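You operate a simulated robot arm through the tools that you are given. There is no shell and no other tool.

The job below is to be done with a simulated robot arm. You get a single attempt, and the scene is never put back.

## Task
Shut the console down and close the patch lid.
Fine: main fader down and the switch marked Speaker off before the mains goes off; channel faders, leads and other controls stay.

Only the result counts: the job must be done as asked and must still hold three seconds after the hand-in. Knocking over, shifting, dropping, spilling or breaking anything else fails it. Lids that push on must go on centred and level and be pressed home; caps that screw on are set level and turned clockwise until they are tight.

## Robot
A 7-joint arm with a two-finger parallel gripper, fixed in place. Base frame: the origin is at the foot of the arm, x ahead of it, y to its left, z up; the work surface is at about z = 88. Lengths are in cm, angles in degrees, forces in N, time in s.
Its first joint turns from -166.0 to 166.0 degrees. Payload 4.4 kg.
Tool frame: the origin (TCP) lies between the finger pads and is the grasp point; the fingertips stand 2.3 cm ahead of it; z points along the fingers, y is the line along which they close. The gripper opens to 9.4 cm. The fingers are 3.8 cm wide and 1 cm thick; the gripper's body (5.4 by 9.6 cm) begins 3.9 cm behind the TCP.
Orientation is that of the tool frame in the base frame, as a unit quaternion [w, x, y, z]. With the fingers straight down and closing along the base's y, the tool's x points along the base's -x, its y along +y and its z along -z.

## Interface
- The arm moves only by the tool jog_arm. Its argument "rows" is a list that holds one entry, the list of rows, each a list of 7 numbers: the shift along the tool's x, y, z in cm, then the turn, a rotation vector about the tool's x, y, z in degrees, then the finger opening in cm, from 0 to 9.4. In form: [[[tx, ty, tz, ax, ay, az, gripper], ...]]. A call has 1 to 20 rows; each row is the pose to reach, as a shift and turn from the pose commanded when the call began, along the tool's axes at that moment. Each row takes 0.2 s and may step no farther than 5 cm and 8.6 degrees from the row before; otherwise, or with a gripper value out of range, the whole call is refused. A pose out of reach is approached as far as the arm can. The call stops where the force on the tool passes 80 N (or 10 N more than at its start, if that is more) or the arm is blocked; 0.2 s more then pass. Each finger travels about 7.2 cm/s and halts on what it meets, pressing with about 32 N; the grip force reading is that of the motor and also rises with nothing between the fingers. The clock runs only during rows and for 0.2 s after the last one: add rows that repeat a pose to give the fingers time. It gives the time, the measured TCP pose, the force on the tool (base axes), the opening and the grip force at its end, in the units of the frame above (readings bear some noise), with the torque about the TCP (base axes, N m) and any sound that the robot's microphone picked up.
- Cameras (640 x 400 px; columns grow to the right, rows downward): "scene" is fixed at [40.05, -50, 142.51]; the picture's right is [-0.03, -1.00, 0.00], its down [-0.74, 0.02, -0.68] and it looks along [0.68, -0.02, -0.74] (base axes); focal length 240 px, centre (320, 200). "wrist" rides on the gripper at [8.6, 1.6, -7.5] in the tool frame; the picture's right is [-0.18, 0.98, 0.00], its down [-0.58, -0.11, -0.81] and it looks along [-0.79, -0.15, 0.59] (tool axes); focal length 243 px, centre (320, 200).
- snapshot(camera): a new picture of that camera. The clock stands still meanwhile.
- locate(camera, pixels): for up to 12 pixels [column, row] of the newest picture of that camera ("zoom" is the newest enlarged one), the place [x, y, z] in the base frame of the surface seen there, good to about 0.2 cm. The clock stands still meanwhile.
- inspect(camera, box): a new picture of the part [left, top, right, bottom] of that camera's present view, enlarged. The clock stands still meanwhile.
- job_done(): hands the job in; it is judged then, once.

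Unless the task says otherwise, let go and move clear before handing in.

The tools are called after ">>>" as a command line: name --argument value ..., lists and objects as JSON in quotes. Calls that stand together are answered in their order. jog_arm: Moves the arm, as the interface text tells. Its arguments: {"type":"object","properties":{"rows":{"type":"array","items":{"type":"array","items":{"type":"array","items":{"type":"number"}}}}},"required":["rows"]} The other tools are called the same way: snapshot (camera) takes a picture; locate (camera, pixels) gives the place of the surface under pixels of a picture; inspect (camera, box) takes an enlarged picture of a part of a camera's view; job_done () hands the job in.

At the start:

```text
t: 0.0
tcp_pos: [69.14, -37.07, 115.25]
ee_rot: [0.0, 0.0, 1.0, -0.001]
force: [-0.3, -1.2, 0.5]
wrist_torque: [-0.01, 0.01, 0.02]
opening: 9.41
grip_force: 0.0
```

scene: 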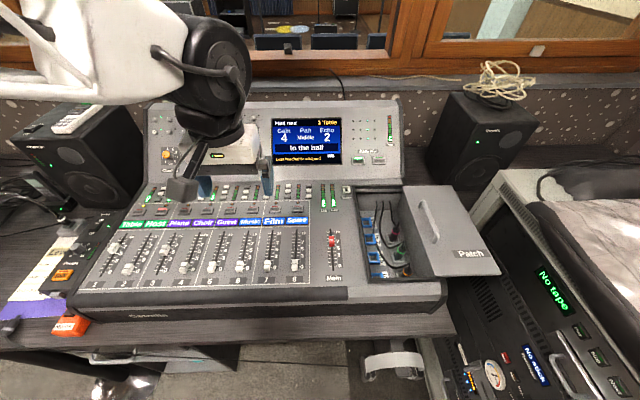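
wrist: 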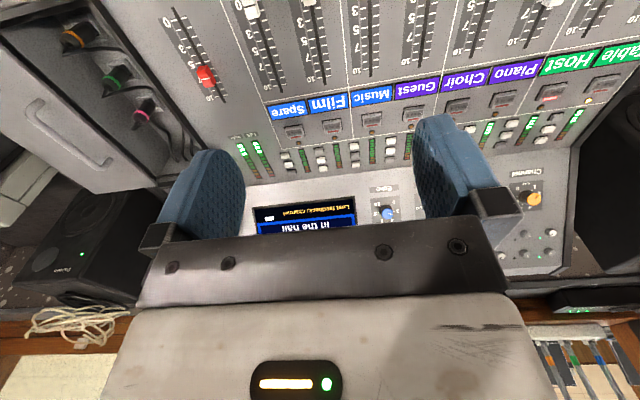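

The scene shows the mixer with the red main fader near (332,242), the patch lid slid or hinged open at about (450,230), and small switches near (370,155). I'll enlarge these areas first.

>>> inspect --camera "scene" --box '[310, 90, 420, 190]'

>>> inspect --camera "scene" --box '[300, 170, 510, 310]'

>>> inspect --camera "scene" --box '[0, 180, 160, 340]'

>>> inspect --camera "scene" --box '[120, 95, 280, 195]'

>>> inspect --camera "scene" --box '[430, 230, 640, 400]'

```text
4.00 times, centred on (365, 140) of scene
```

zoom: 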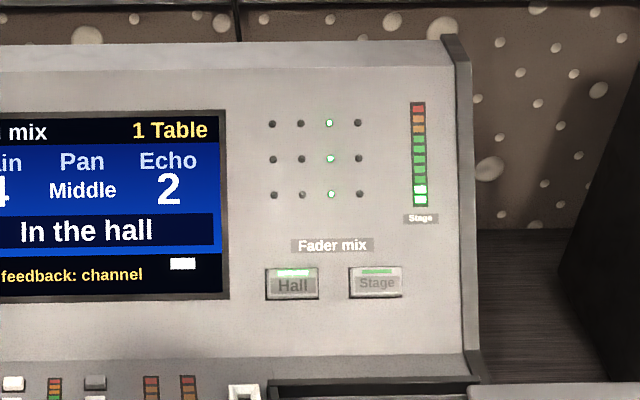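

```text
2.86 times, centred on (405, 240) of scene
```

zoom: 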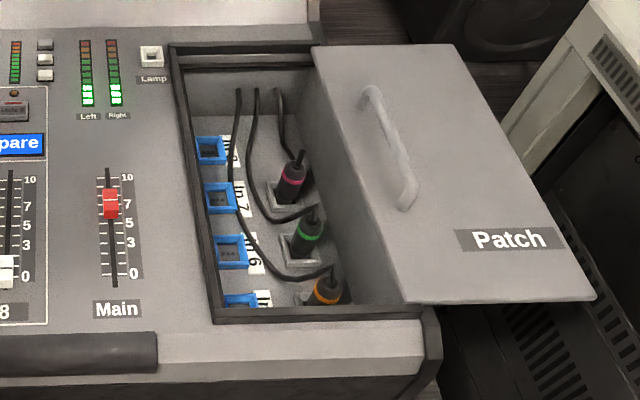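

```text
2.50 times, centred on (80, 260) of scene
```

zoom: 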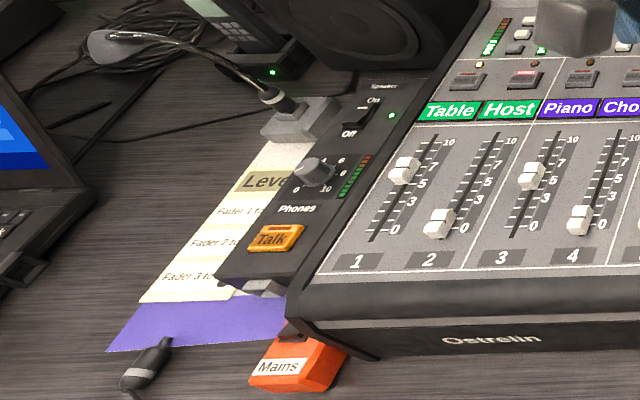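

```text
4.00 times, centred on (200, 145) of scene
```

zoom: 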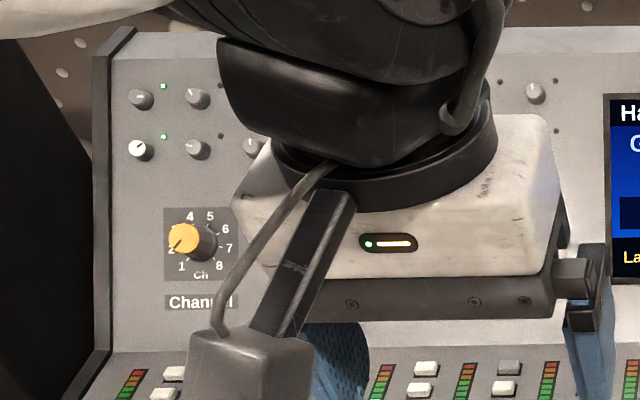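

```text
2.35 times, centred on (535, 315) of scene
```

zoom: 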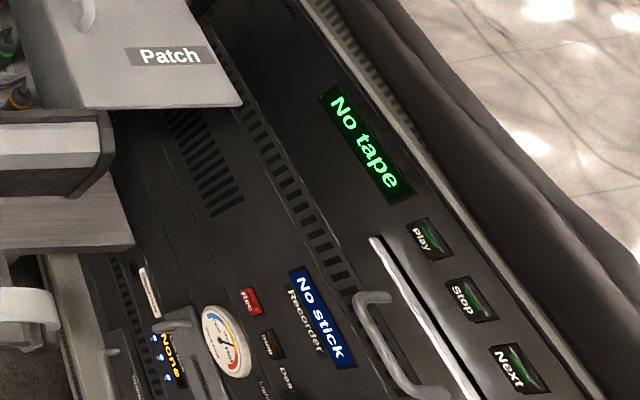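

The main fader's red cap is at about 8, and the sliding Patch lid has its handle at about (430,222). The Speaker rocker is near (89,226) on the left strip, and the orange Mains box is at the front left, near (72,325). Next I'll take positions on each one.

>>> inspect --camera "scene" --box '[300, 170, 510, 310]'

>>> locate --camera "zoom" --pixels '[[110, 194], [110, 212], [115, 280], [107, 172], [370, 100], [405, 200], [390, 150], [315, 48], [405, 300], [590, 298], [450, 46], [180, 60]]'

>>> locate --camera "zoom" --pixels '[[215, 315], [425, 310], [360, 270], [390, 190], [372, 92], [408, 207], [130, 205], [85, 205], [290, 180], [300, 235], [330, 285], [150, 52]]'

>>> inspect --camera "scene" --box '[40, 200, 120, 260]'

>>> locate --camera "zoom" --pixels '[[320, 200], [380, 200], [400, 250], [370, 260], [430, 200]]'

>>> inspect --camera "scene" --box '[40, 290, 120, 350]'

>>> locate --camera "zoom" --pixels '[[320, 200], [250, 280], [150, 280], [200, 220], [280, 180], [350, 220]]'

```text
2.86 times, centred on (405, 240) of scene
```

zoom: 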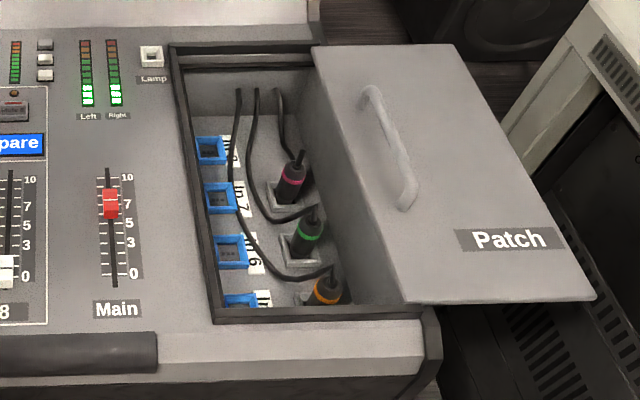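

```text
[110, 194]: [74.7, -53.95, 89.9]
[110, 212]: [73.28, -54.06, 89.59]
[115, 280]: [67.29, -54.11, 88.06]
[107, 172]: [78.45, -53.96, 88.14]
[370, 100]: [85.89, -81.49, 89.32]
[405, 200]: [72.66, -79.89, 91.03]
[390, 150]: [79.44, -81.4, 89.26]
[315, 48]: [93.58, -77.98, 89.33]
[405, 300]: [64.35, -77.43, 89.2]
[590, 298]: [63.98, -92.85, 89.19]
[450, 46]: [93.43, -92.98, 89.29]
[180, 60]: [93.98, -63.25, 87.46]
```

```text
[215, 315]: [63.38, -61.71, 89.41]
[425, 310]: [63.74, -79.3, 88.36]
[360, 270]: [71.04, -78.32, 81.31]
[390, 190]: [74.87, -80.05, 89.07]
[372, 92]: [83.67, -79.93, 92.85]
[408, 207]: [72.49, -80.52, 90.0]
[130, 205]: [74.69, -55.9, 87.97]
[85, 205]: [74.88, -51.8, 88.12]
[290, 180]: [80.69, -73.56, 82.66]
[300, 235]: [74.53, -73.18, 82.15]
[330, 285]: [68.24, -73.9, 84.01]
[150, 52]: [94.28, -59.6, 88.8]
```

```text
6.67 times, centred on (80, 230) of scene
```

zoom: 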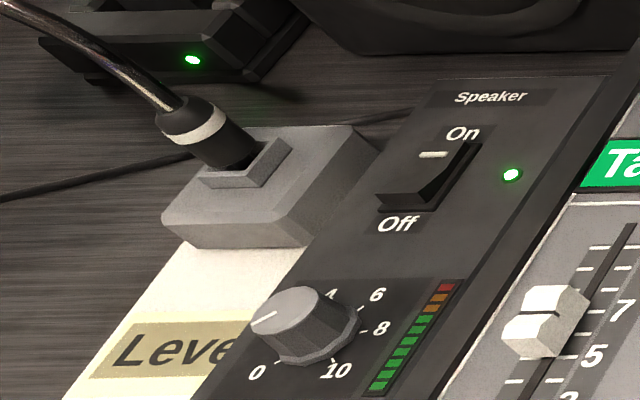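

```text
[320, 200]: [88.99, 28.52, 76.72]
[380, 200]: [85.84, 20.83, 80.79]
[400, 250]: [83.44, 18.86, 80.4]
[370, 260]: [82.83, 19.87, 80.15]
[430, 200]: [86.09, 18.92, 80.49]
```

```text
6.67 times, centred on (80, 320) of scene
```

zoom: 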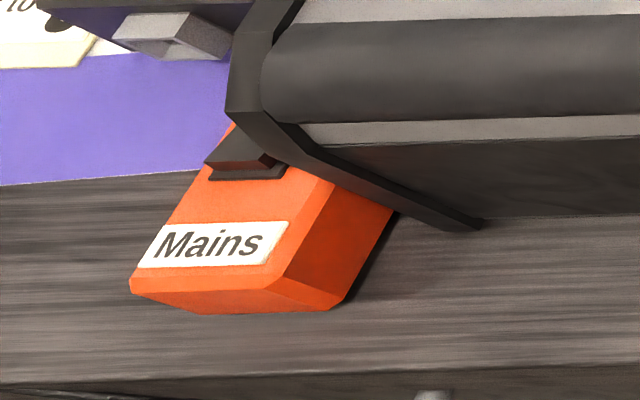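

```text
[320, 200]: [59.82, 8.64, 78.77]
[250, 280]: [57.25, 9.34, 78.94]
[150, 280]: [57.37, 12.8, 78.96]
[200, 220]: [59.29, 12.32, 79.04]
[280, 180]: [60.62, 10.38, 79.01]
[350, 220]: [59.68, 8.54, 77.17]
```

The Main cap is near (74,-54,90), with its track running from x≈78.4 (10) to 67.3 (0). The lid handle is near (78,-80,92), Speaker near (86,20,80) and Mains near (60,10,79). I'll start with the fader, closing the fingers and moving above and beyond the cap.

>>> jog_arm --rows '[[[-2.5, -4, 0, 0, 0, 0, 5], [-5, -8, 0, 0, 0, 0, 2], [-8, -11.5, 1, 0, 0, 0, 0], [-9.9, -15, 3, 0, 0, 0, 0], [-9.9, -16.9, 7, 0, 0, 0, 0], [-9.9, -16.9, 11, 0, 0, 0, 0], [-9.9, -16.9, 15, 0, 0, 0, 0], [-9.9, -16.9, 15, 0, 0, 0, 0]]]'

>>> snapshot --camera "scene"

>>> snapshot --camera "wrist"

>>> inspect --camera "scene" --box '[300, 190, 380, 240]'

```text
t: 1.8
tcp_pos: [79.0, -54.26, 100.27]
ee_rot: [0.0, 0.0, 1.0, 0.0]
force: [0.1, 1.0, -0.5]
wrist_torque: [0.01, 0.01, 0.02]
opening: 0.01
grip_force: 32.7
```

```text
taken
```

scene: 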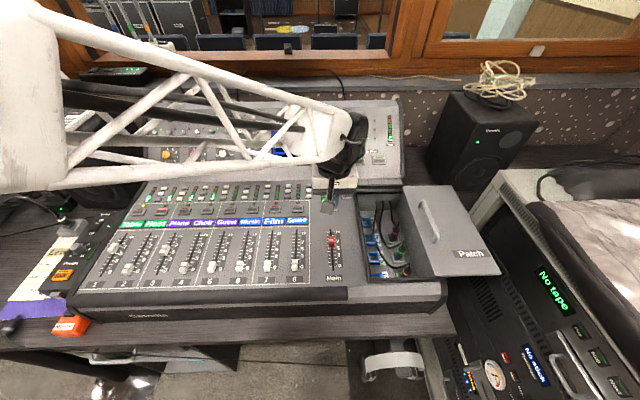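

```text
taken
```

wrist: 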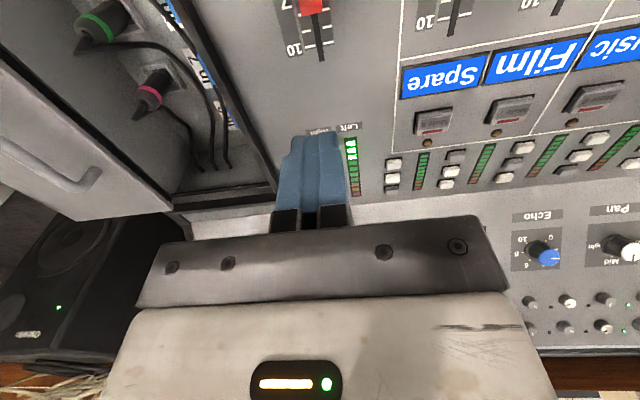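

```text
8.00 times, centred on (340, 215) of scene
```

zoom: 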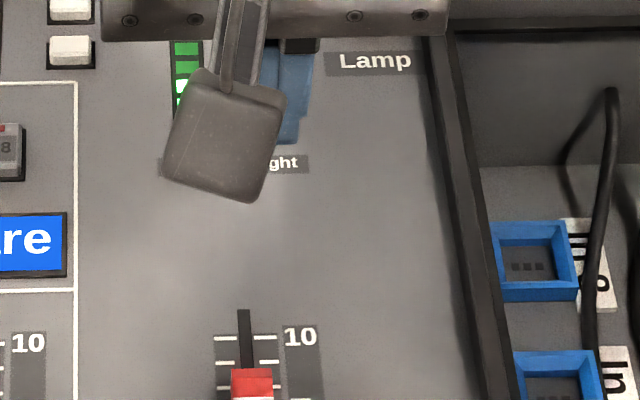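

The closed fingers are over (79,-54.3), and the red cap's far edge shows at wrist (312,12). I'll locate that edge before going down.

>>> locate --camera "wrist" --pixels '[[311, 12], [311, 4], [300, 8], [322, 8], [312, 30], [318, 58], [316, 225]]'

>>> inspect --camera "wrist" --box '[260, 0, 360, 60]'

>>> locate --camera "scene" --pixels '[[332, 236], [332, 240], [332, 245], [332, 248], [328, 242], [337, 242]]'

```text
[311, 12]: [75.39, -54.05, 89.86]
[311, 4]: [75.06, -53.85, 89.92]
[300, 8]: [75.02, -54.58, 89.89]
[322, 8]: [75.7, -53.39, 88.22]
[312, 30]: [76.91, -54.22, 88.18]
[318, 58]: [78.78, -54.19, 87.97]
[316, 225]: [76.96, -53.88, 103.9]
```

```text
6.40 times, centred on (310, 30) of wrist
```

zoom: 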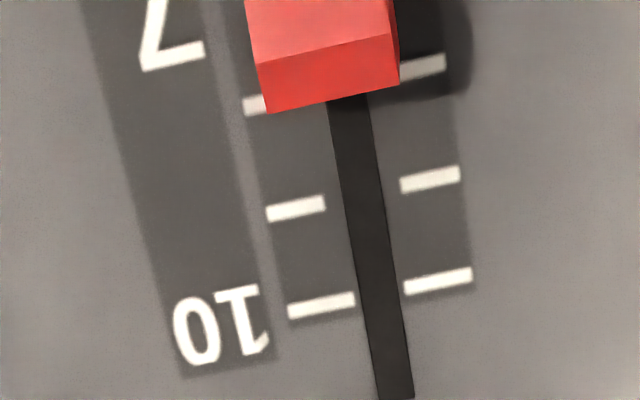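

```text
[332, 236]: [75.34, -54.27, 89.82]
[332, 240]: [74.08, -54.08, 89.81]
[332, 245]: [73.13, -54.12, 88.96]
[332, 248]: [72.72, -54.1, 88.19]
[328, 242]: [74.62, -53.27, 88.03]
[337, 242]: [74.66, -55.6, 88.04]
```

The cap runs from x≈72.7 to 75.5 with its top at z≈89.9, so I can push its far face toward −x. I'll descend to tip height 88.8 and push most of the way.

>>> jog_arm --rows '[[[0, 0.15, 4, 0, 0, 0, 0], [0, 0.15, 7, 0, 0, 0, 0], [0, 0.15, 9.1, 0, 0, 0, 0], [0, 0.15, 9.1, 0, 0, 0, 0], [1, 0.15, 9.1, 0, 0, 0, 0], [1.8, 0.15, 9.1, 0, 0, 0, 0], [2.4, 0.15, 9.1, 0, 0, 0, 0], [3, 0.15, 9.1, 0, 0, 0, 0], [3.6, 0.15, 9.1, 0, 0, 0, 0], [4.2, 0.15, 9.1, 0, 0, 0, 0], [4.8, 0.15, 9.1, 0, 0, 0, 0], [5.4, 0.15, 9.1, 0, 0, 0, 0], [6, 0.15, 9.1, 0, 0, 0, 0], [6.6, 0.15, 9.1, 0, 0, 0, 0], [7.2, 0.15, 9.1, 0, 0, 0, 0], [7.6, 0.15, 9.1, 0, 0, 0, 0]]]'

>>> inspect --camera "scene" --box '[290, 220, 390, 290]'

```text
t: 5.2
tcp_pos: [71.46, -53.85, 91.12]
ee_rot: [0.0, -0.001, 1.0, 0.001]
force: [-0.7, 0.1, -0.1]
wrist_torque: [0.0, -0.02, 0.0]
opening: 0.0
grip_force: 31.9
```

```text
5.71 times, centred on (340, 255) of scene
```

zoom: 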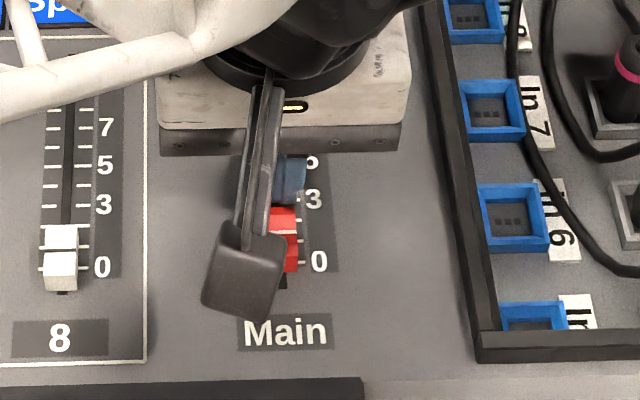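

The cap is moving with the fingers and sits just above 0. I'll push on slowly to the end stop.

>>> jog_arm --rows '[[[0.25, 0, 0, 0, 0, 0, 0], [0.5, 0, 0, 0, 0, 0, 0], [0.75, 0, 0, 0, 0, 0, 0], [0.9, 0, 0, 0, 0, 0, 0]]]'

>>> inspect --camera "scene" --box '[290, 220, 390, 290]'

```text
t: 6.2
tcp_pos: [70.54, -53.74, 91.18]
ee_rot: [0.001, 0.001, 1.0, -0.001]
force: [51.9, -11.4, -17.7]
wrist_torque: [-0.44, -1.27, 0.2]
opening: 0.0
grip_force: 32.3
```

```text
5.71 times, centred on (340, 255) of scene
```

zoom: 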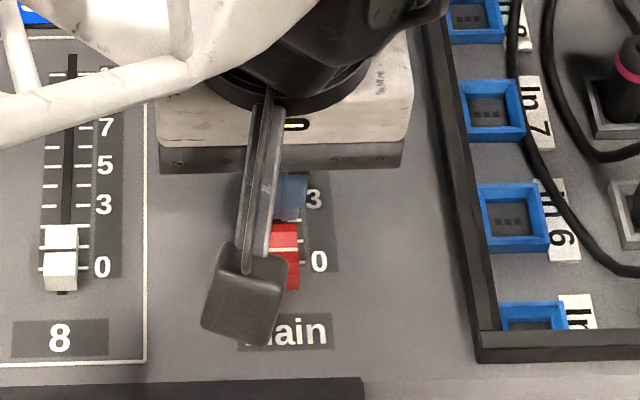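

The reading of 52 N along +x shows the fader is at its end stop. I'll back off, lift clear and check the cap.

>>> jog_arm --rows '[[[-0.8, 0, 0, 0, 0, 0, 0], [-1.2, 0, -1, 0, 0, 0, 0], [-1.2, 0, -5, 0, 0, 0, 0], [-1.2, 0, -10, 0, 0, 0, 0], [-5, 0, -15, 0, 0, 0, 0], [-8, 0, -19, 0, 0, 0, 0]]]'

>>> inspect --camera "scene" --box '[290, 210, 390, 280]'

>>> inspect --camera "scene" --box '[350, 175, 510, 285]'

>>> locate --camera "zoom" --pixels '[[280, 60], [270, 70], [290, 50], [300, 90], [315, 130], [325, 170], [330, 195], [340, 205], [350, 190], [70, 80], [90, 90], [120, 90]]'

```text
refused: row 5 steps farther than a row can; nothing moved
```

```text
5.71 times, centred on (340, 245) of scene
```

zoom: 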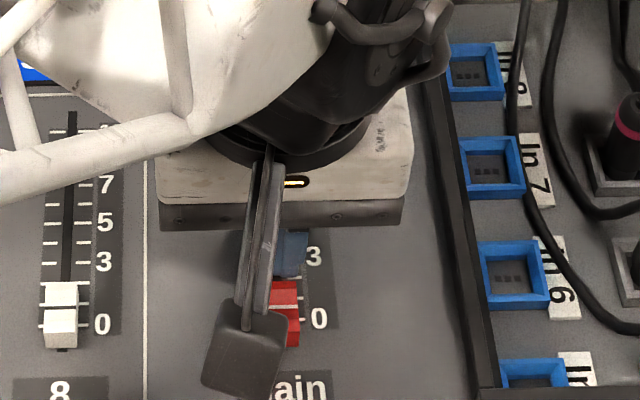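

```text
3.64 times, centred on (430, 230) of scene
```

zoom: 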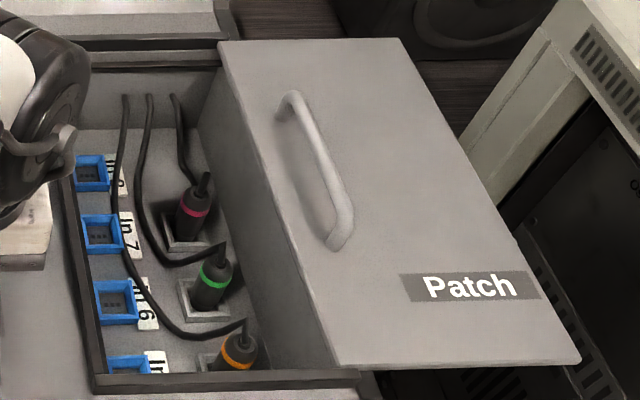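

```text
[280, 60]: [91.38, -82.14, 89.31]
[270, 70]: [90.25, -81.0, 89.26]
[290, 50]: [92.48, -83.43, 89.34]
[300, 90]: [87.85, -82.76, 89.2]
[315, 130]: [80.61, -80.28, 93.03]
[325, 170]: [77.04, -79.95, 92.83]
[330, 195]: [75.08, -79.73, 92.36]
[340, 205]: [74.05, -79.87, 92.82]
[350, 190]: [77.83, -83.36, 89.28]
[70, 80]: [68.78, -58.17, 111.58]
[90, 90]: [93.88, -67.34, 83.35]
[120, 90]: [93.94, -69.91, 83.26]
```

That call was refused because one row stepped too far. The handle bar is at y≈-80 with its top at z≈92.9 and runs from x≈73 to 86. I'll retry the lift with smaller steps, then tilt the tool toward −y to test reach.

>>> jog_arm --rows '[[[-0.8, 0, 0, 0, 0, 0, 0], [-1.2, 0, -1, 0, 0, 0, 0], [-1.2, 0, -5, 0, 0, 0, 0], [-1.2, 0, -9.5, 0, 0, 0, 0], [-2, -2, -13, 0, 0, 0, 0], [-3, -4, -15, 8, 0, 0, 0], [-4, -7, -16, 16, 0, 0, 0], [-4.5, -10, -16, 24, 0, 0, 0], [-4.5, -14, -16, 32, 0, 0, 0], [-4.5, -18, -16, 40, 0, 0, 0], [-4.5, -18, -16, 40, 0, 0, 0]]]'

>>> snapshot --camera "scene"

>>> snapshot --camera "wrist"

>>> inspect --camera "scene" --box '[290, 210, 390, 280]'

```text
t: 8.6
tcp_pos: [75.0, -71.58, 106.84]
ee_rot: [0.0, 0.001, 0.939, -0.343]
force: [0.4, 1.0, 0.2]
wrist_torque: [-0.02, 0.0, 0.02]
opening: 0.02
grip_force: 32.2
```

```text
taken
```

scene: 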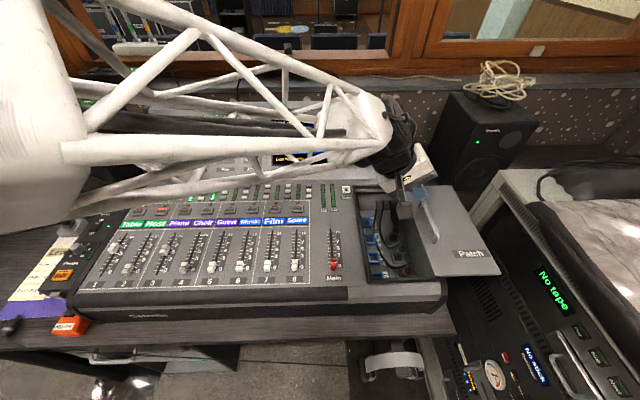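

```text
taken
```

wrist: 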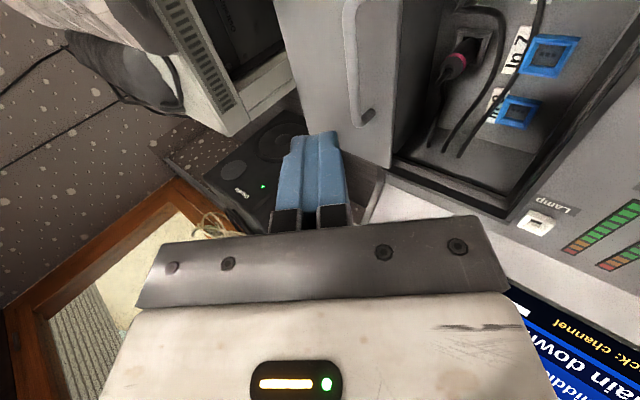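

```text
5.71 times, centred on (340, 245) of scene
```

zoom: 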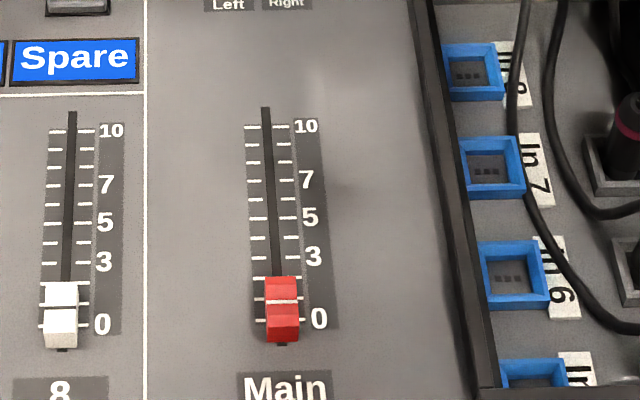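

The Main cap is at the bottom of its track at (282,308), level with channel 8. The tilted pose was reached without trouble, so I'll test the reach above and beyond the handle.

>>> jog_arm --rows '[[[-0.3, -0.6, 4.4, 0, 0, 0, 0], [-0.6, -1.2, 8.8, 0, 0, 0, 0], [-1, -1.92, 13.15, 0, 0, 0, 0], [-1, -1.92, 13.15, 0, 0, 0, 0]]]'

>>> snapshot --camera "scene"

>>> snapshot --camera "wrist"

```text
t: 9.6
tcp_pos: [76.1, -81.84, 98.35]
ee_rot: [0.0, 0.0, 0.94, -0.342]
force: [0.3, 0.9, 1.0]
wrist_torque: [0.01, 0.01, 0.0]
opening: 0.01
grip_force: 32.3
```

```text
taken
```

scene: 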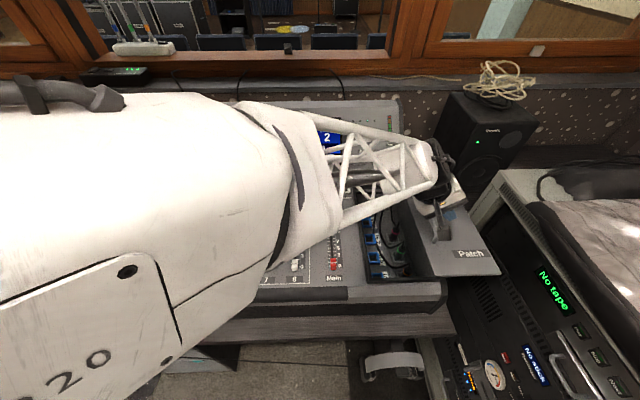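

```text
taken
```

wrist: 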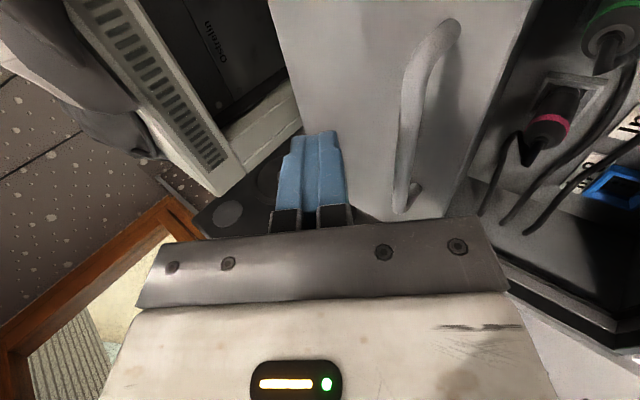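

The arm reached the pose fully at (76.1,-81.8,98.4), and the handle is clear in the wrist view from about (445,30) to (405,205). I'll take its exact positions.

>>> locate --camera "wrist" --pixels '[[445, 25], [430, 50], [415, 90], [408, 130], [404, 170], [404, 205], [400, 130], [418, 130], [340, 120], [318, 140], [312, 215]]'

```text
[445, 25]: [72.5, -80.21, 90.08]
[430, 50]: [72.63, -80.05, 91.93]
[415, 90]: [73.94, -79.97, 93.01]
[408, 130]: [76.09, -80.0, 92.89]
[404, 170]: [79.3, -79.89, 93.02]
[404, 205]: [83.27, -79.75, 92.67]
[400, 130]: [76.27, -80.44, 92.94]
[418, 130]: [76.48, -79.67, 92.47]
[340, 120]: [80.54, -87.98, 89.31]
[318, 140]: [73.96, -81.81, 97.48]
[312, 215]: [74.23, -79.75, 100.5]
```

The bar centre is at y≈-80, with x from 72.5 to 84 and the top at z≈93. I'll lower the closed fingertips just beyond its outer side.

>>> jog_arm --rows '[[[-0.7, 1.0, 1.3, 0, 0, 0, 0], [-1.46, 2.0, 2.6, 0, 0, 0, 0], [-1.46, 2.96, 3.93, 0, 0, 0, 0], [-1.46, 2.96, 3.93, 0, 0, 0, 0]]]'

>>> snapshot --camera "wrist"

>>> inspect --camera "scene" --box '[350, 155, 510, 285]'

```text
t: 10.6
tcp_pos: [77.45, -82.03, 93.43]
ee_rot: [0.0, 0.001, 0.94, -0.342]
force: [-0.5, -0.4, -0.3]
wrist_torque: [0.01, 0.01, -0.01]
opening: 0.0
grip_force: 32.0
```

```text
taken
```

wrist: 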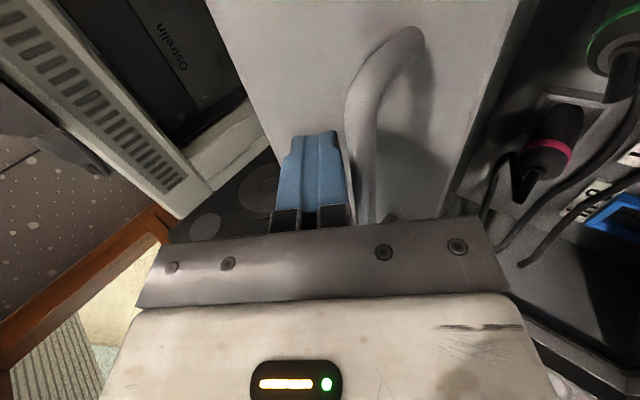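

```text
3.08 times, centred on (430, 220) of scene
```

zoom: 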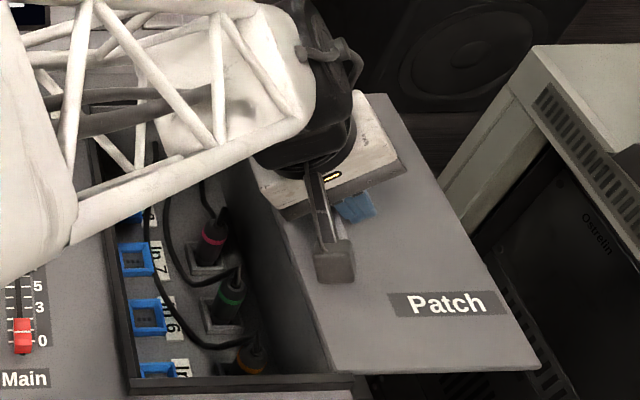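

The fingertips are beyond the bar with no contact force. I'll pull toward +y for 4 cm first and check that the lid slides.

>>> jog_arm --rows '[[[0, 0.383, -0.321, 0, 0, 0, 0], [0, 0.766, -0.643, 0, 0, 0, 0], [0, 1.149, -0.964, 0, 0, 0, 0], [0, 1.532, -1.286, 0, 0, 0, 0], [0, 1.915, -1.607, 0, 0, 0, 0], [0, 2.298, -1.929, 0, 0, 0, 0], [0, 2.681, -2.25, 0, 0, 0, 0], [0, 3.064, -2.572, 0, 0, 0, 0]]]'

>>> snapshot --camera "scene"

>>> snapshot --camera "wrist"

```text
t: 12.4
tcp_pos: [77.33, -77.99, 93.42]
ee_rot: [0.0, 0.0, 0.94, -0.342]
force: [0.6, -1.0, -0.2]
wrist_torque: [-0.03, -0.01, -0.03]
opening: 0.0
grip_force: 32.1
```

```text
taken
```

scene: 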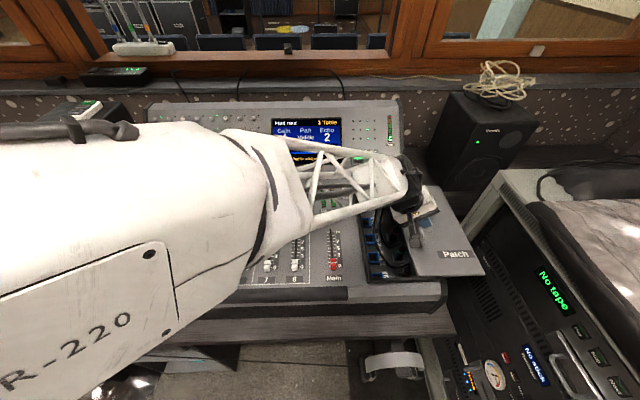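

```text
taken
```

wrist: 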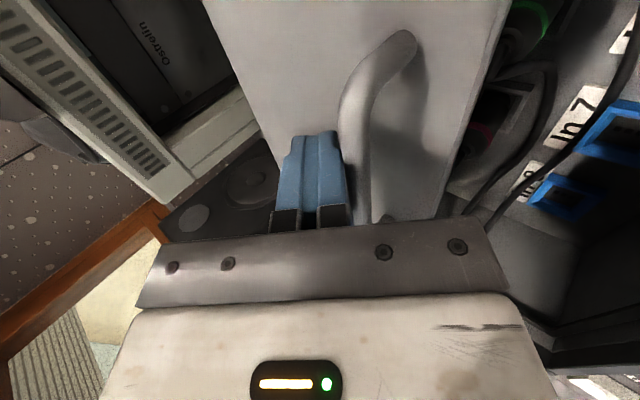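

The lid is sliding smoothly with the hand, now about 3.3 cm along. I'll check that the leads sit below the lid's underside before pulling further.

>>> inspect --camera "scene" --box '[350, 175, 510, 285]'

>>> locate --camera "wrist" --pixels '[[544, 90], [530, 65], [500, 75], [600, 90], [480, 210], [515, 200], [490, 150], [450, 190], [540, 330], [440, 215], [500, 40]]'

```text
3.64 times, centred on (430, 230) of scene
```

zoom: 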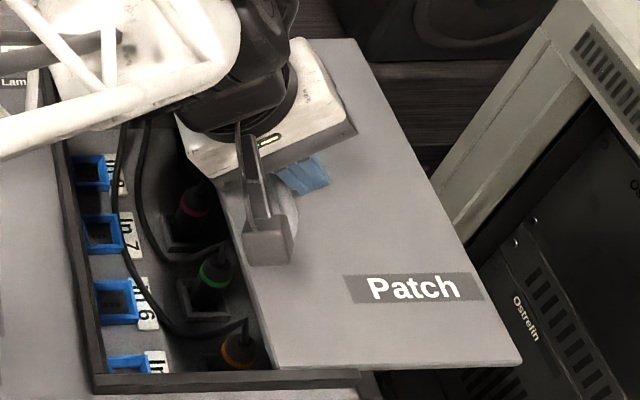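

```text
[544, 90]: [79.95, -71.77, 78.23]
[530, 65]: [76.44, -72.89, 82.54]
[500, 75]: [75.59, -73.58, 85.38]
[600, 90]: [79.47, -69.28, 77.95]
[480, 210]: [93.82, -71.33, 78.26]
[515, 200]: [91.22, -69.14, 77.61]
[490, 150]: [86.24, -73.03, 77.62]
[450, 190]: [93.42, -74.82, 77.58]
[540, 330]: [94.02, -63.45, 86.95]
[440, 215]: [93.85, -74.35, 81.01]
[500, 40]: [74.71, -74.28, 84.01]
```

All the leads are at z ≤ 86, below the lid. I'll pull another 10 cm.

>>> jog_arm --rows '[[[0, 0.536, -0.45, 0, 0, 0, 0], [0, 1.072, -0.9, 0, 0, 0, 0], [0, 1.609, -1.35, 0, 0, 0, 0], [0, 2.145, -1.8, 0, 0, 0, 0], [0, 2.681, -2.25, 0, 0, 0, 0], [0, 3.217, -2.7, 0, 0, 0, 0], [0, 3.754, -3.15, 0, 0, 0, 0], [0, 4.29, -3.6, 0, 0, 0, 0], [0, 4.826, -4.05, 0, 0, 0, 0], [0, 5.362, -4.5, 0, 0, 0, 0], [0, 5.898, -4.95, 0, 0, 0, 0], [0, 6.434, -5.4, 0, 0, 0, 0], [0, 6.97, -5.85, 0, 0, 0, 0], [0, 7.507, -6.3, 0, 0, 0, 0], [0, 7.89, -6.62, 0, 0, 0, 0]]]'

>>> inspect --camera "scene" --box '[330, 165, 490, 295]'

```text
t: 15.6
tcp_pos: [77.48, -67.66, 93.44]
ee_rot: [0.0, 0.0, 0.94, -0.341]
force: [-0.8, -0.2, 1.1]
wrist_torque: [0.03, 0.01, 0.03]
opening: 0.0
grip_force: 32.1
```

```text
3.08 times, centred on (410, 230) of scene
```

zoom: 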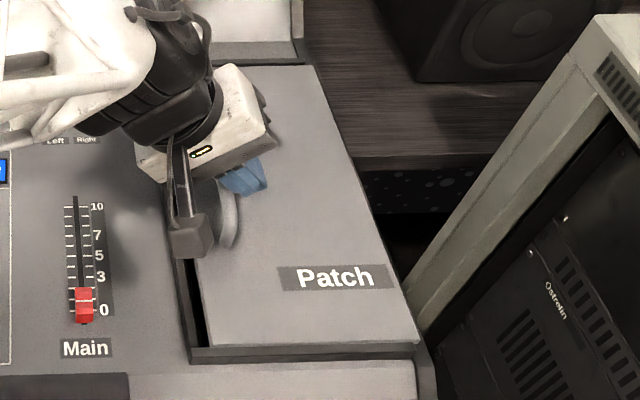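

The lid is nearly shut, with a gap of about 1 cm left at (195,320) in the zoom. I'll pull slowly until it meets the stop.

>>> jog_arm --rows '[[[0, 0.23, -0.193, 0, 0, 0, 0], [0, 0.46, -0.386, 0, 0, 0, 0], [0, 0.69, -0.579, 0, 0, 0, 0], [0, 0.92, -0.772, 0, 0, 0, 0], [0, 1.15, -0.965, 0, 0, 0, 0], [0, 1.38, -1.157, 0, 0, 0, 0], [0, 1.53, -1.286, 0, 0, 0, 0]]]'

>>> inspect --camera "scene" --box '[330, 165, 490, 295]'

```text
t: 17.2
tcp_pos: [77.6, -65.9, 93.82]
ee_rot: [0.001, 0.0, 0.939, -0.344]
force: [-2.2, -63.6, 44.6]
wrist_torque: [-0.65, 0.53, 0.63]
opening: 0.0
grip_force: 32.5
```

```text
3.08 times, centred on (410, 230) of scene
```

zoom: 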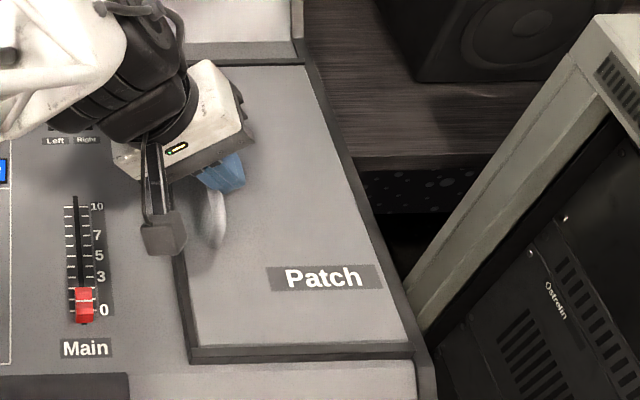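

The lid is flush with the left frame and pressed against its stop at about 64 N. I'll back off the handle, lift vertically and check.

>>> jog_arm --rows '[[[0, -0.766, 0.643, 0, 0, 0, 0], [0, -0.92, 0.77, 0, 0, 0, 0], [0, -2.2, -0.76, 0, 0, 0, 0], [0, -4.1, -3.1, 0, 0, 0, 0], [0, -6.7, -6.1, 0, 0, 0, 0], [0, -9.2, -9.2, 0, 0, 0, 0], [0, -11.2, -12.3, 0, 0, 0, 0], [0, -11.2, -12.3, 0, 0, 0, 0]]]'

>>> inspect --camera "scene" --box '[330, 165, 490, 295]'

>>> locate --camera "zoom" --pixels '[[198, 330], [188, 340], [410, 340], [318, 70], [180, 280]]'

```text
t: 19.0
tcp_pos: [77.53, -66.59, 110.06]
ee_rot: [0.0, 0.0, 0.94, -0.342]
force: [0.4, -0.6, -0.1]
wrist_torque: [-0.03, -0.01, 0.0]
opening: 0.0
grip_force: 32.3
```

```text
3.08 times, centred on (410, 230) of scene
```

zoom: 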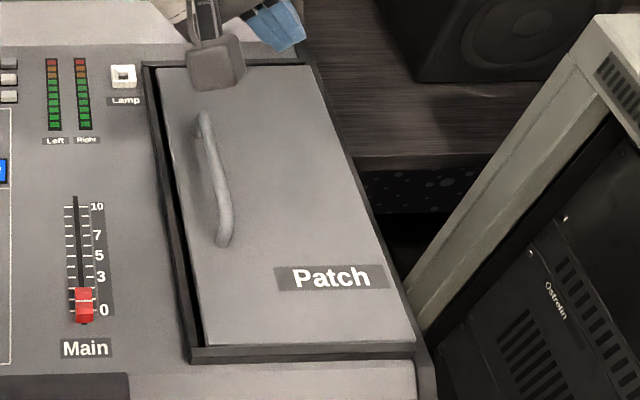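

```text
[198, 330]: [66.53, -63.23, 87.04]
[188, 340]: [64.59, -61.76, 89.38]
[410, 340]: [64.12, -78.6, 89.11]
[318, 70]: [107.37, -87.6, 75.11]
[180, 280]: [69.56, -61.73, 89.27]
```

The gap has come back: after I backed off, the lid's left edge is at about (203,330) against the frame at (190,340), so it drifted a few millimetres. I'll measure the gap more closely.

>>> inspect --camera "scene" --box '[370, 240, 480, 295]'

>>> locate --camera "zoom" --pixels '[[100, 200], [115, 200], [130, 200], [145, 200], [420, 200], [440, 200], [460, 200], [480, 200], [125, 260], [140, 285]]'

>>> inspect --camera "scene" --box '[360, 175, 440, 245]'

>>> locate --camera "zoom" --pixels '[[120, 160], [100, 160], [110, 160], [130, 160], [140, 160], [250, 200], [290, 300]]'

```text
5.82 times, centred on (425, 268) of scene
```

zoom: 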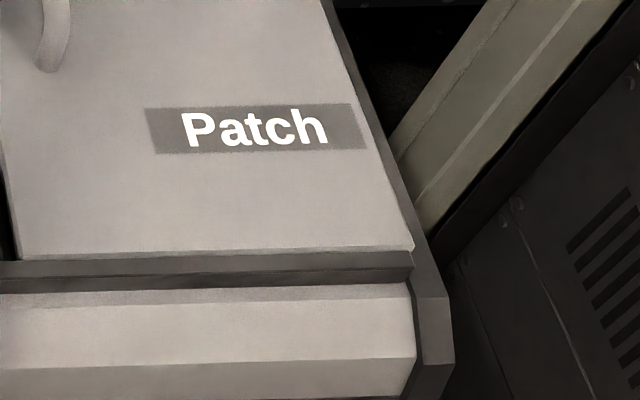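

```text
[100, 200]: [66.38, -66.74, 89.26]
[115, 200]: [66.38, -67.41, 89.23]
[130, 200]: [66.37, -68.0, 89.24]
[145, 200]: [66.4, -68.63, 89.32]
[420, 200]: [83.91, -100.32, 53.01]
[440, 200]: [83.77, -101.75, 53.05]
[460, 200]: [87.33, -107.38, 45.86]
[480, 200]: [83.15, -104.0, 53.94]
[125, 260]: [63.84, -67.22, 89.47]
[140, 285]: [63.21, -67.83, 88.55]
```

```text
5.71 times, centred on (400, 210) of scene
```

zoom: 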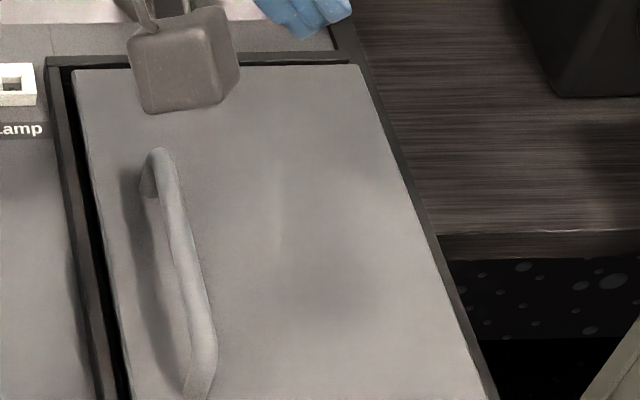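

```text
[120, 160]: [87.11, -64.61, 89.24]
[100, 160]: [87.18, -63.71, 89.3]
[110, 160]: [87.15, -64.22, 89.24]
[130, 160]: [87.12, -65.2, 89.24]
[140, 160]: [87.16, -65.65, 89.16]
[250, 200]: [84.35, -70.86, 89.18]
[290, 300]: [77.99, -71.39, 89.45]
```

The lid's edge is at y≈-63.2 and the frame's inner edge at about -62.5, so it slipped back roughly 0.7 cm when the fingers let go. I'll hook it again, push more gently, and then leave along the finger axis so friction can't drag it back.

>>> jog_arm --rows '[[[0, 2.5, 3.33, 0, 0, 0, 0], [0, 5, 6.66, 0, 0, 0, 0], [0, 7.5, 10, 0, 0, 0, 0], [0, 9, 11.95, 0, 0, 0, 0], [0, 10.02, 13.33, 0, 0, 0, 0], [0, 10.02, 13.33, 0, 0, 0, 0]]]'

>>> inspect --camera "scene" --box '[350, 175, 470, 275]'

>>> inspect --camera "wrist" --box '[240, 0, 480, 230]'

```text
t: 20.4
tcp_pos: [77.47, -67.34, 93.49]
ee_rot: [0.0, 0.0, 0.939, -0.343]
force: [0.4, 0.0, -0.3]
wrist_torque: [0.01, 0.0, 0.02]
opening: 0.02
grip_force: 31.9
```

```text
4.00 times, centred on (410, 225) of scene
```

zoom: 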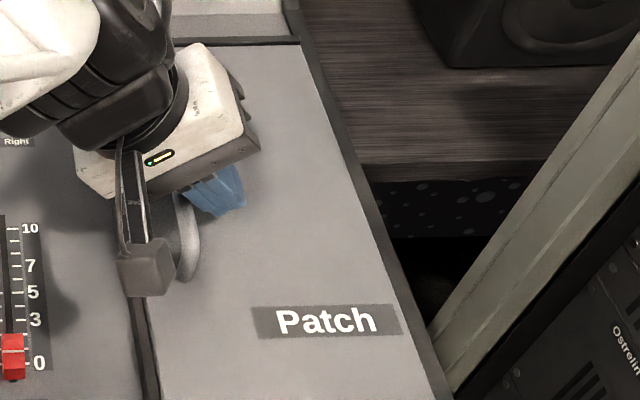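

```text
1.74 times, centred on (360, 115) of wrist
```

zoom: 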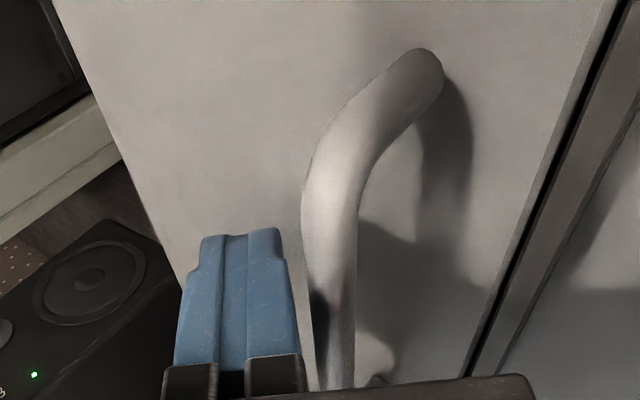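

The fingers are again on the outer side of the bar with clearance. I'll push gently in small steps.

>>> jog_arm --rows '[[[0, 0.23, -0.193, 0, 0, 0, 0], [0, 0.383, -0.321, 0, 0, 0, 0], [0, 0.498, -0.418, 0, 0, 0, 0], [0, 0.613, -0.514, 0, 0, 0, 0], [0, 0.728, -0.611, 0, 0, 0, 0], [0, 0.804, -0.675, 0, 0, 0, 0], [0, 0.881, -0.739, 0, 0, 0, 0], [0, 0.919, -0.771, 0, 0, 0, 0]]]'

>>> inspect --camera "scene" --box '[350, 195, 470, 295]'

```text
t: 21.9
tcp_pos: [77.44, -66.5, 93.79]
ee_rot: [0.002, 0.001, 0.939, -0.344]
force: [-1.8, -3.9, 6.2]
wrist_torque: [-0.02, 0.14, 0.08]
opening: 0.0
grip_force: 31.9
stopped in row 7: the force on the tool passed its limit at 86 N (the readings are from after the stop); the commanded pose is now the measured one
```

```text
4.00 times, centred on (410, 245) of scene
```

zoom: 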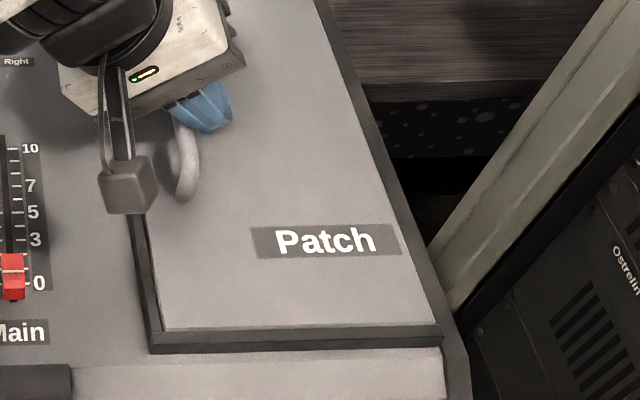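

The push hit 86 N at y=-66.5, and this time the lid barely moved. I'll withdraw along the finger axis and study how it actually sits in the frame.

>>> jog_arm --rows '[[[0, 0, -0.5, 0, 0, 0, 0], [0, 0, -1.5, 0, 0, 0, 0], [0, -1.5, -4, 0, 0, 0, 0], [0, -4, -8, 0, 0, 0, 0], [0, -7, -12, 0, 0, 0, 0], [-3, -9, -15, 0, 0, 0, 0], [-3, -9, -15, 0, 0, 0, 0]]]'

>>> inspect --camera "scene" --box '[360, 225, 460, 285]'

>>> locate --camera "zoom" --pixels '[[60, 200], [70, 200], [80, 200], [90, 200], [440, 200], [450, 200], [460, 200], [80, 280], [100, 280], [400, 255], [70, 120], [460, 160]]'

>>> inspect --camera "scene" --box '[350, 175, 430, 235]'

>>> snapshot --camera "wrist"

```text
t: 23.5
tcp_pos: [80.36, -63.74, 111.31]
ee_rot: [0.001, 0.001, 0.939, -0.344]
force: [-0.7, -0.1, 0.6]
wrist_torque: [0.03, -0.01, -0.01]
opening: 0.0
grip_force: 31.9
```

```text
6.40 times, centred on (410, 255) of scene
```

zoom: 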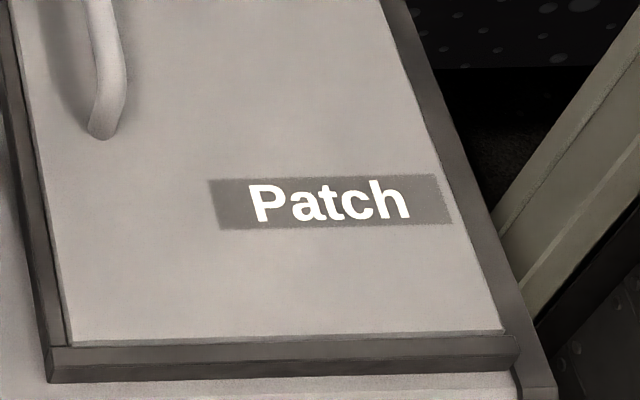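

```text
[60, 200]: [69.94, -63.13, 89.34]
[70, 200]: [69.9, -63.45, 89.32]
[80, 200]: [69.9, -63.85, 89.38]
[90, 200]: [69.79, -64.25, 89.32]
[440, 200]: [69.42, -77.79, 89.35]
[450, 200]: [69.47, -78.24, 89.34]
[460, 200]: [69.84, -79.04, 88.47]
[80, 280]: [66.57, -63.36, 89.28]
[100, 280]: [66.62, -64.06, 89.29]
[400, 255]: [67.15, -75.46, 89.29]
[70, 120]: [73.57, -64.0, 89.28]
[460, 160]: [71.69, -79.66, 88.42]
```

```text
6.67 times, centred on (390, 205) of scene
```

zoom: 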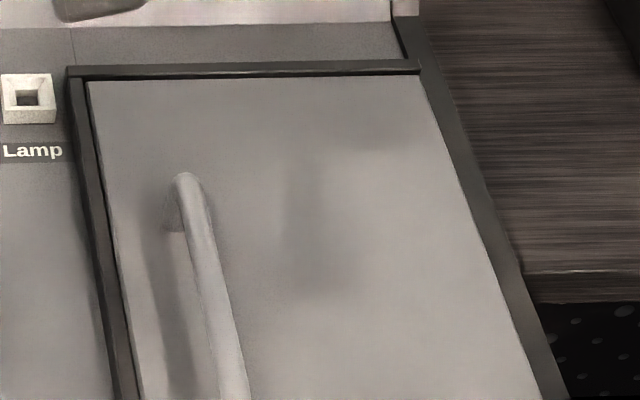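

```text
taken
```

wrist: 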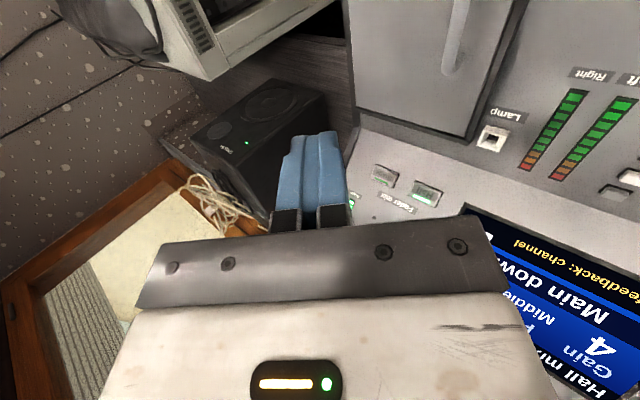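

The lid now sits against the left frame with only a hairline gap, its edge at y≈-62.5, and the screen reads "Main down". Next is Speaker, so I'll check obstacle heights on the left side before travelling.

>>> snapshot --camera "scene"

>>> locate --camera "scene" --pixels '[[60, 145], [75, 120], [110, 185], [20, 145], [65, 225], [70, 240], [150, 110], [250, 105], [90, 205], [40, 205], [5, 185], [395, 100]]'

>>> inspect --camera "scene" --box '[0, 90, 160, 250]'

```text
taken
```

scene: 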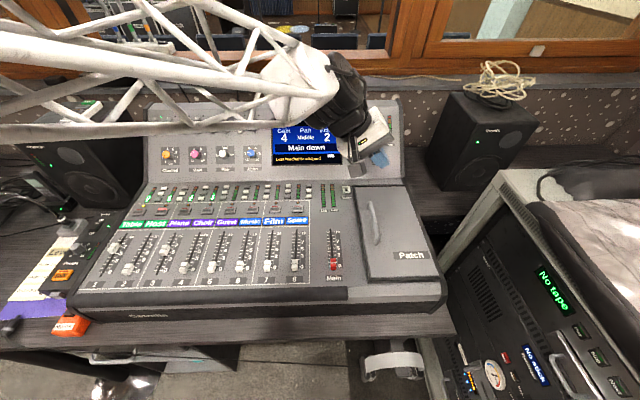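

```text
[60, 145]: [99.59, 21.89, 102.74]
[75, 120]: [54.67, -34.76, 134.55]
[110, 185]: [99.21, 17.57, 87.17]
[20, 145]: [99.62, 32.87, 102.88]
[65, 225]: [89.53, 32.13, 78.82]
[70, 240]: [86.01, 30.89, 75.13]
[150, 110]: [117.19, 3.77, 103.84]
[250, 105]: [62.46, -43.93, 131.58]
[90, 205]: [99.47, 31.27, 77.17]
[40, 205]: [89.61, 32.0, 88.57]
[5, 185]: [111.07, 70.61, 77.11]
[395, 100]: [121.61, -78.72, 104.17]
```

```text
2.50 times, centred on (80, 170) of scene
```

zoom: 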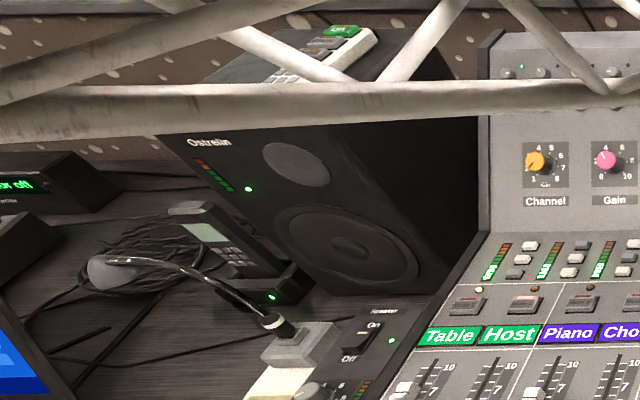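

The left monitor tops out at z≈103 and the gooseneck is beyond y≈32, so travelling at z≈112 is safe. I'll measure the Speaker rocker and the console edge beside it in detail.

>>> inspect --camera "scene" --box '[70, 205, 118, 235]'

>>> locate --camera "zoom" --pixels '[[270, 310], [290, 285], [330, 300], [310, 260], [340, 240], [370, 200], [400, 165], [420, 150], [280, 330], [330, 320], [380, 260], [420, 200]]'

>>> locate --camera "zoom" --pixels '[[480, 220], [540, 220], [570, 220], [590, 220], [610, 220], [630, 220], [540, 300], [630, 150], [330, 150], [250, 220], [200, 250], [150, 200]]'

```text
13.33 times, centred on (94, 220) of scene
```

zoom: 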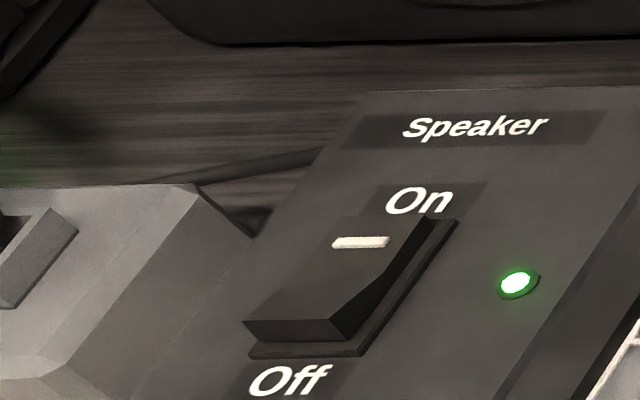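

```text
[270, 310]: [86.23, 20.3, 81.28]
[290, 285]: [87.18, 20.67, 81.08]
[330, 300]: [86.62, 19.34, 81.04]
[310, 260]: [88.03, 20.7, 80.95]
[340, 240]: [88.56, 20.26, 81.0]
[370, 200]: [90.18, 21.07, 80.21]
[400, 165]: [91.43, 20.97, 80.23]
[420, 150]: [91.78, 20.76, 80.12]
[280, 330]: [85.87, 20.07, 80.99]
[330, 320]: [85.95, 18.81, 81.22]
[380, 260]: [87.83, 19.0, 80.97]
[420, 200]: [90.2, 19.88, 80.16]
```

```text
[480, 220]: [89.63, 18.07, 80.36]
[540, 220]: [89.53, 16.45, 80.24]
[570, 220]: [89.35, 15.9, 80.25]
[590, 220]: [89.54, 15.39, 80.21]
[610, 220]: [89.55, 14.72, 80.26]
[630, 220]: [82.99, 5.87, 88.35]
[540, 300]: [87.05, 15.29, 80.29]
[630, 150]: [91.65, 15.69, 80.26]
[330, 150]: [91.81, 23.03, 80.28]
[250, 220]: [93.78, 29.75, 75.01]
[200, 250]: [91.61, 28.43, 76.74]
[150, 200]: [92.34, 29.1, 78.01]
```

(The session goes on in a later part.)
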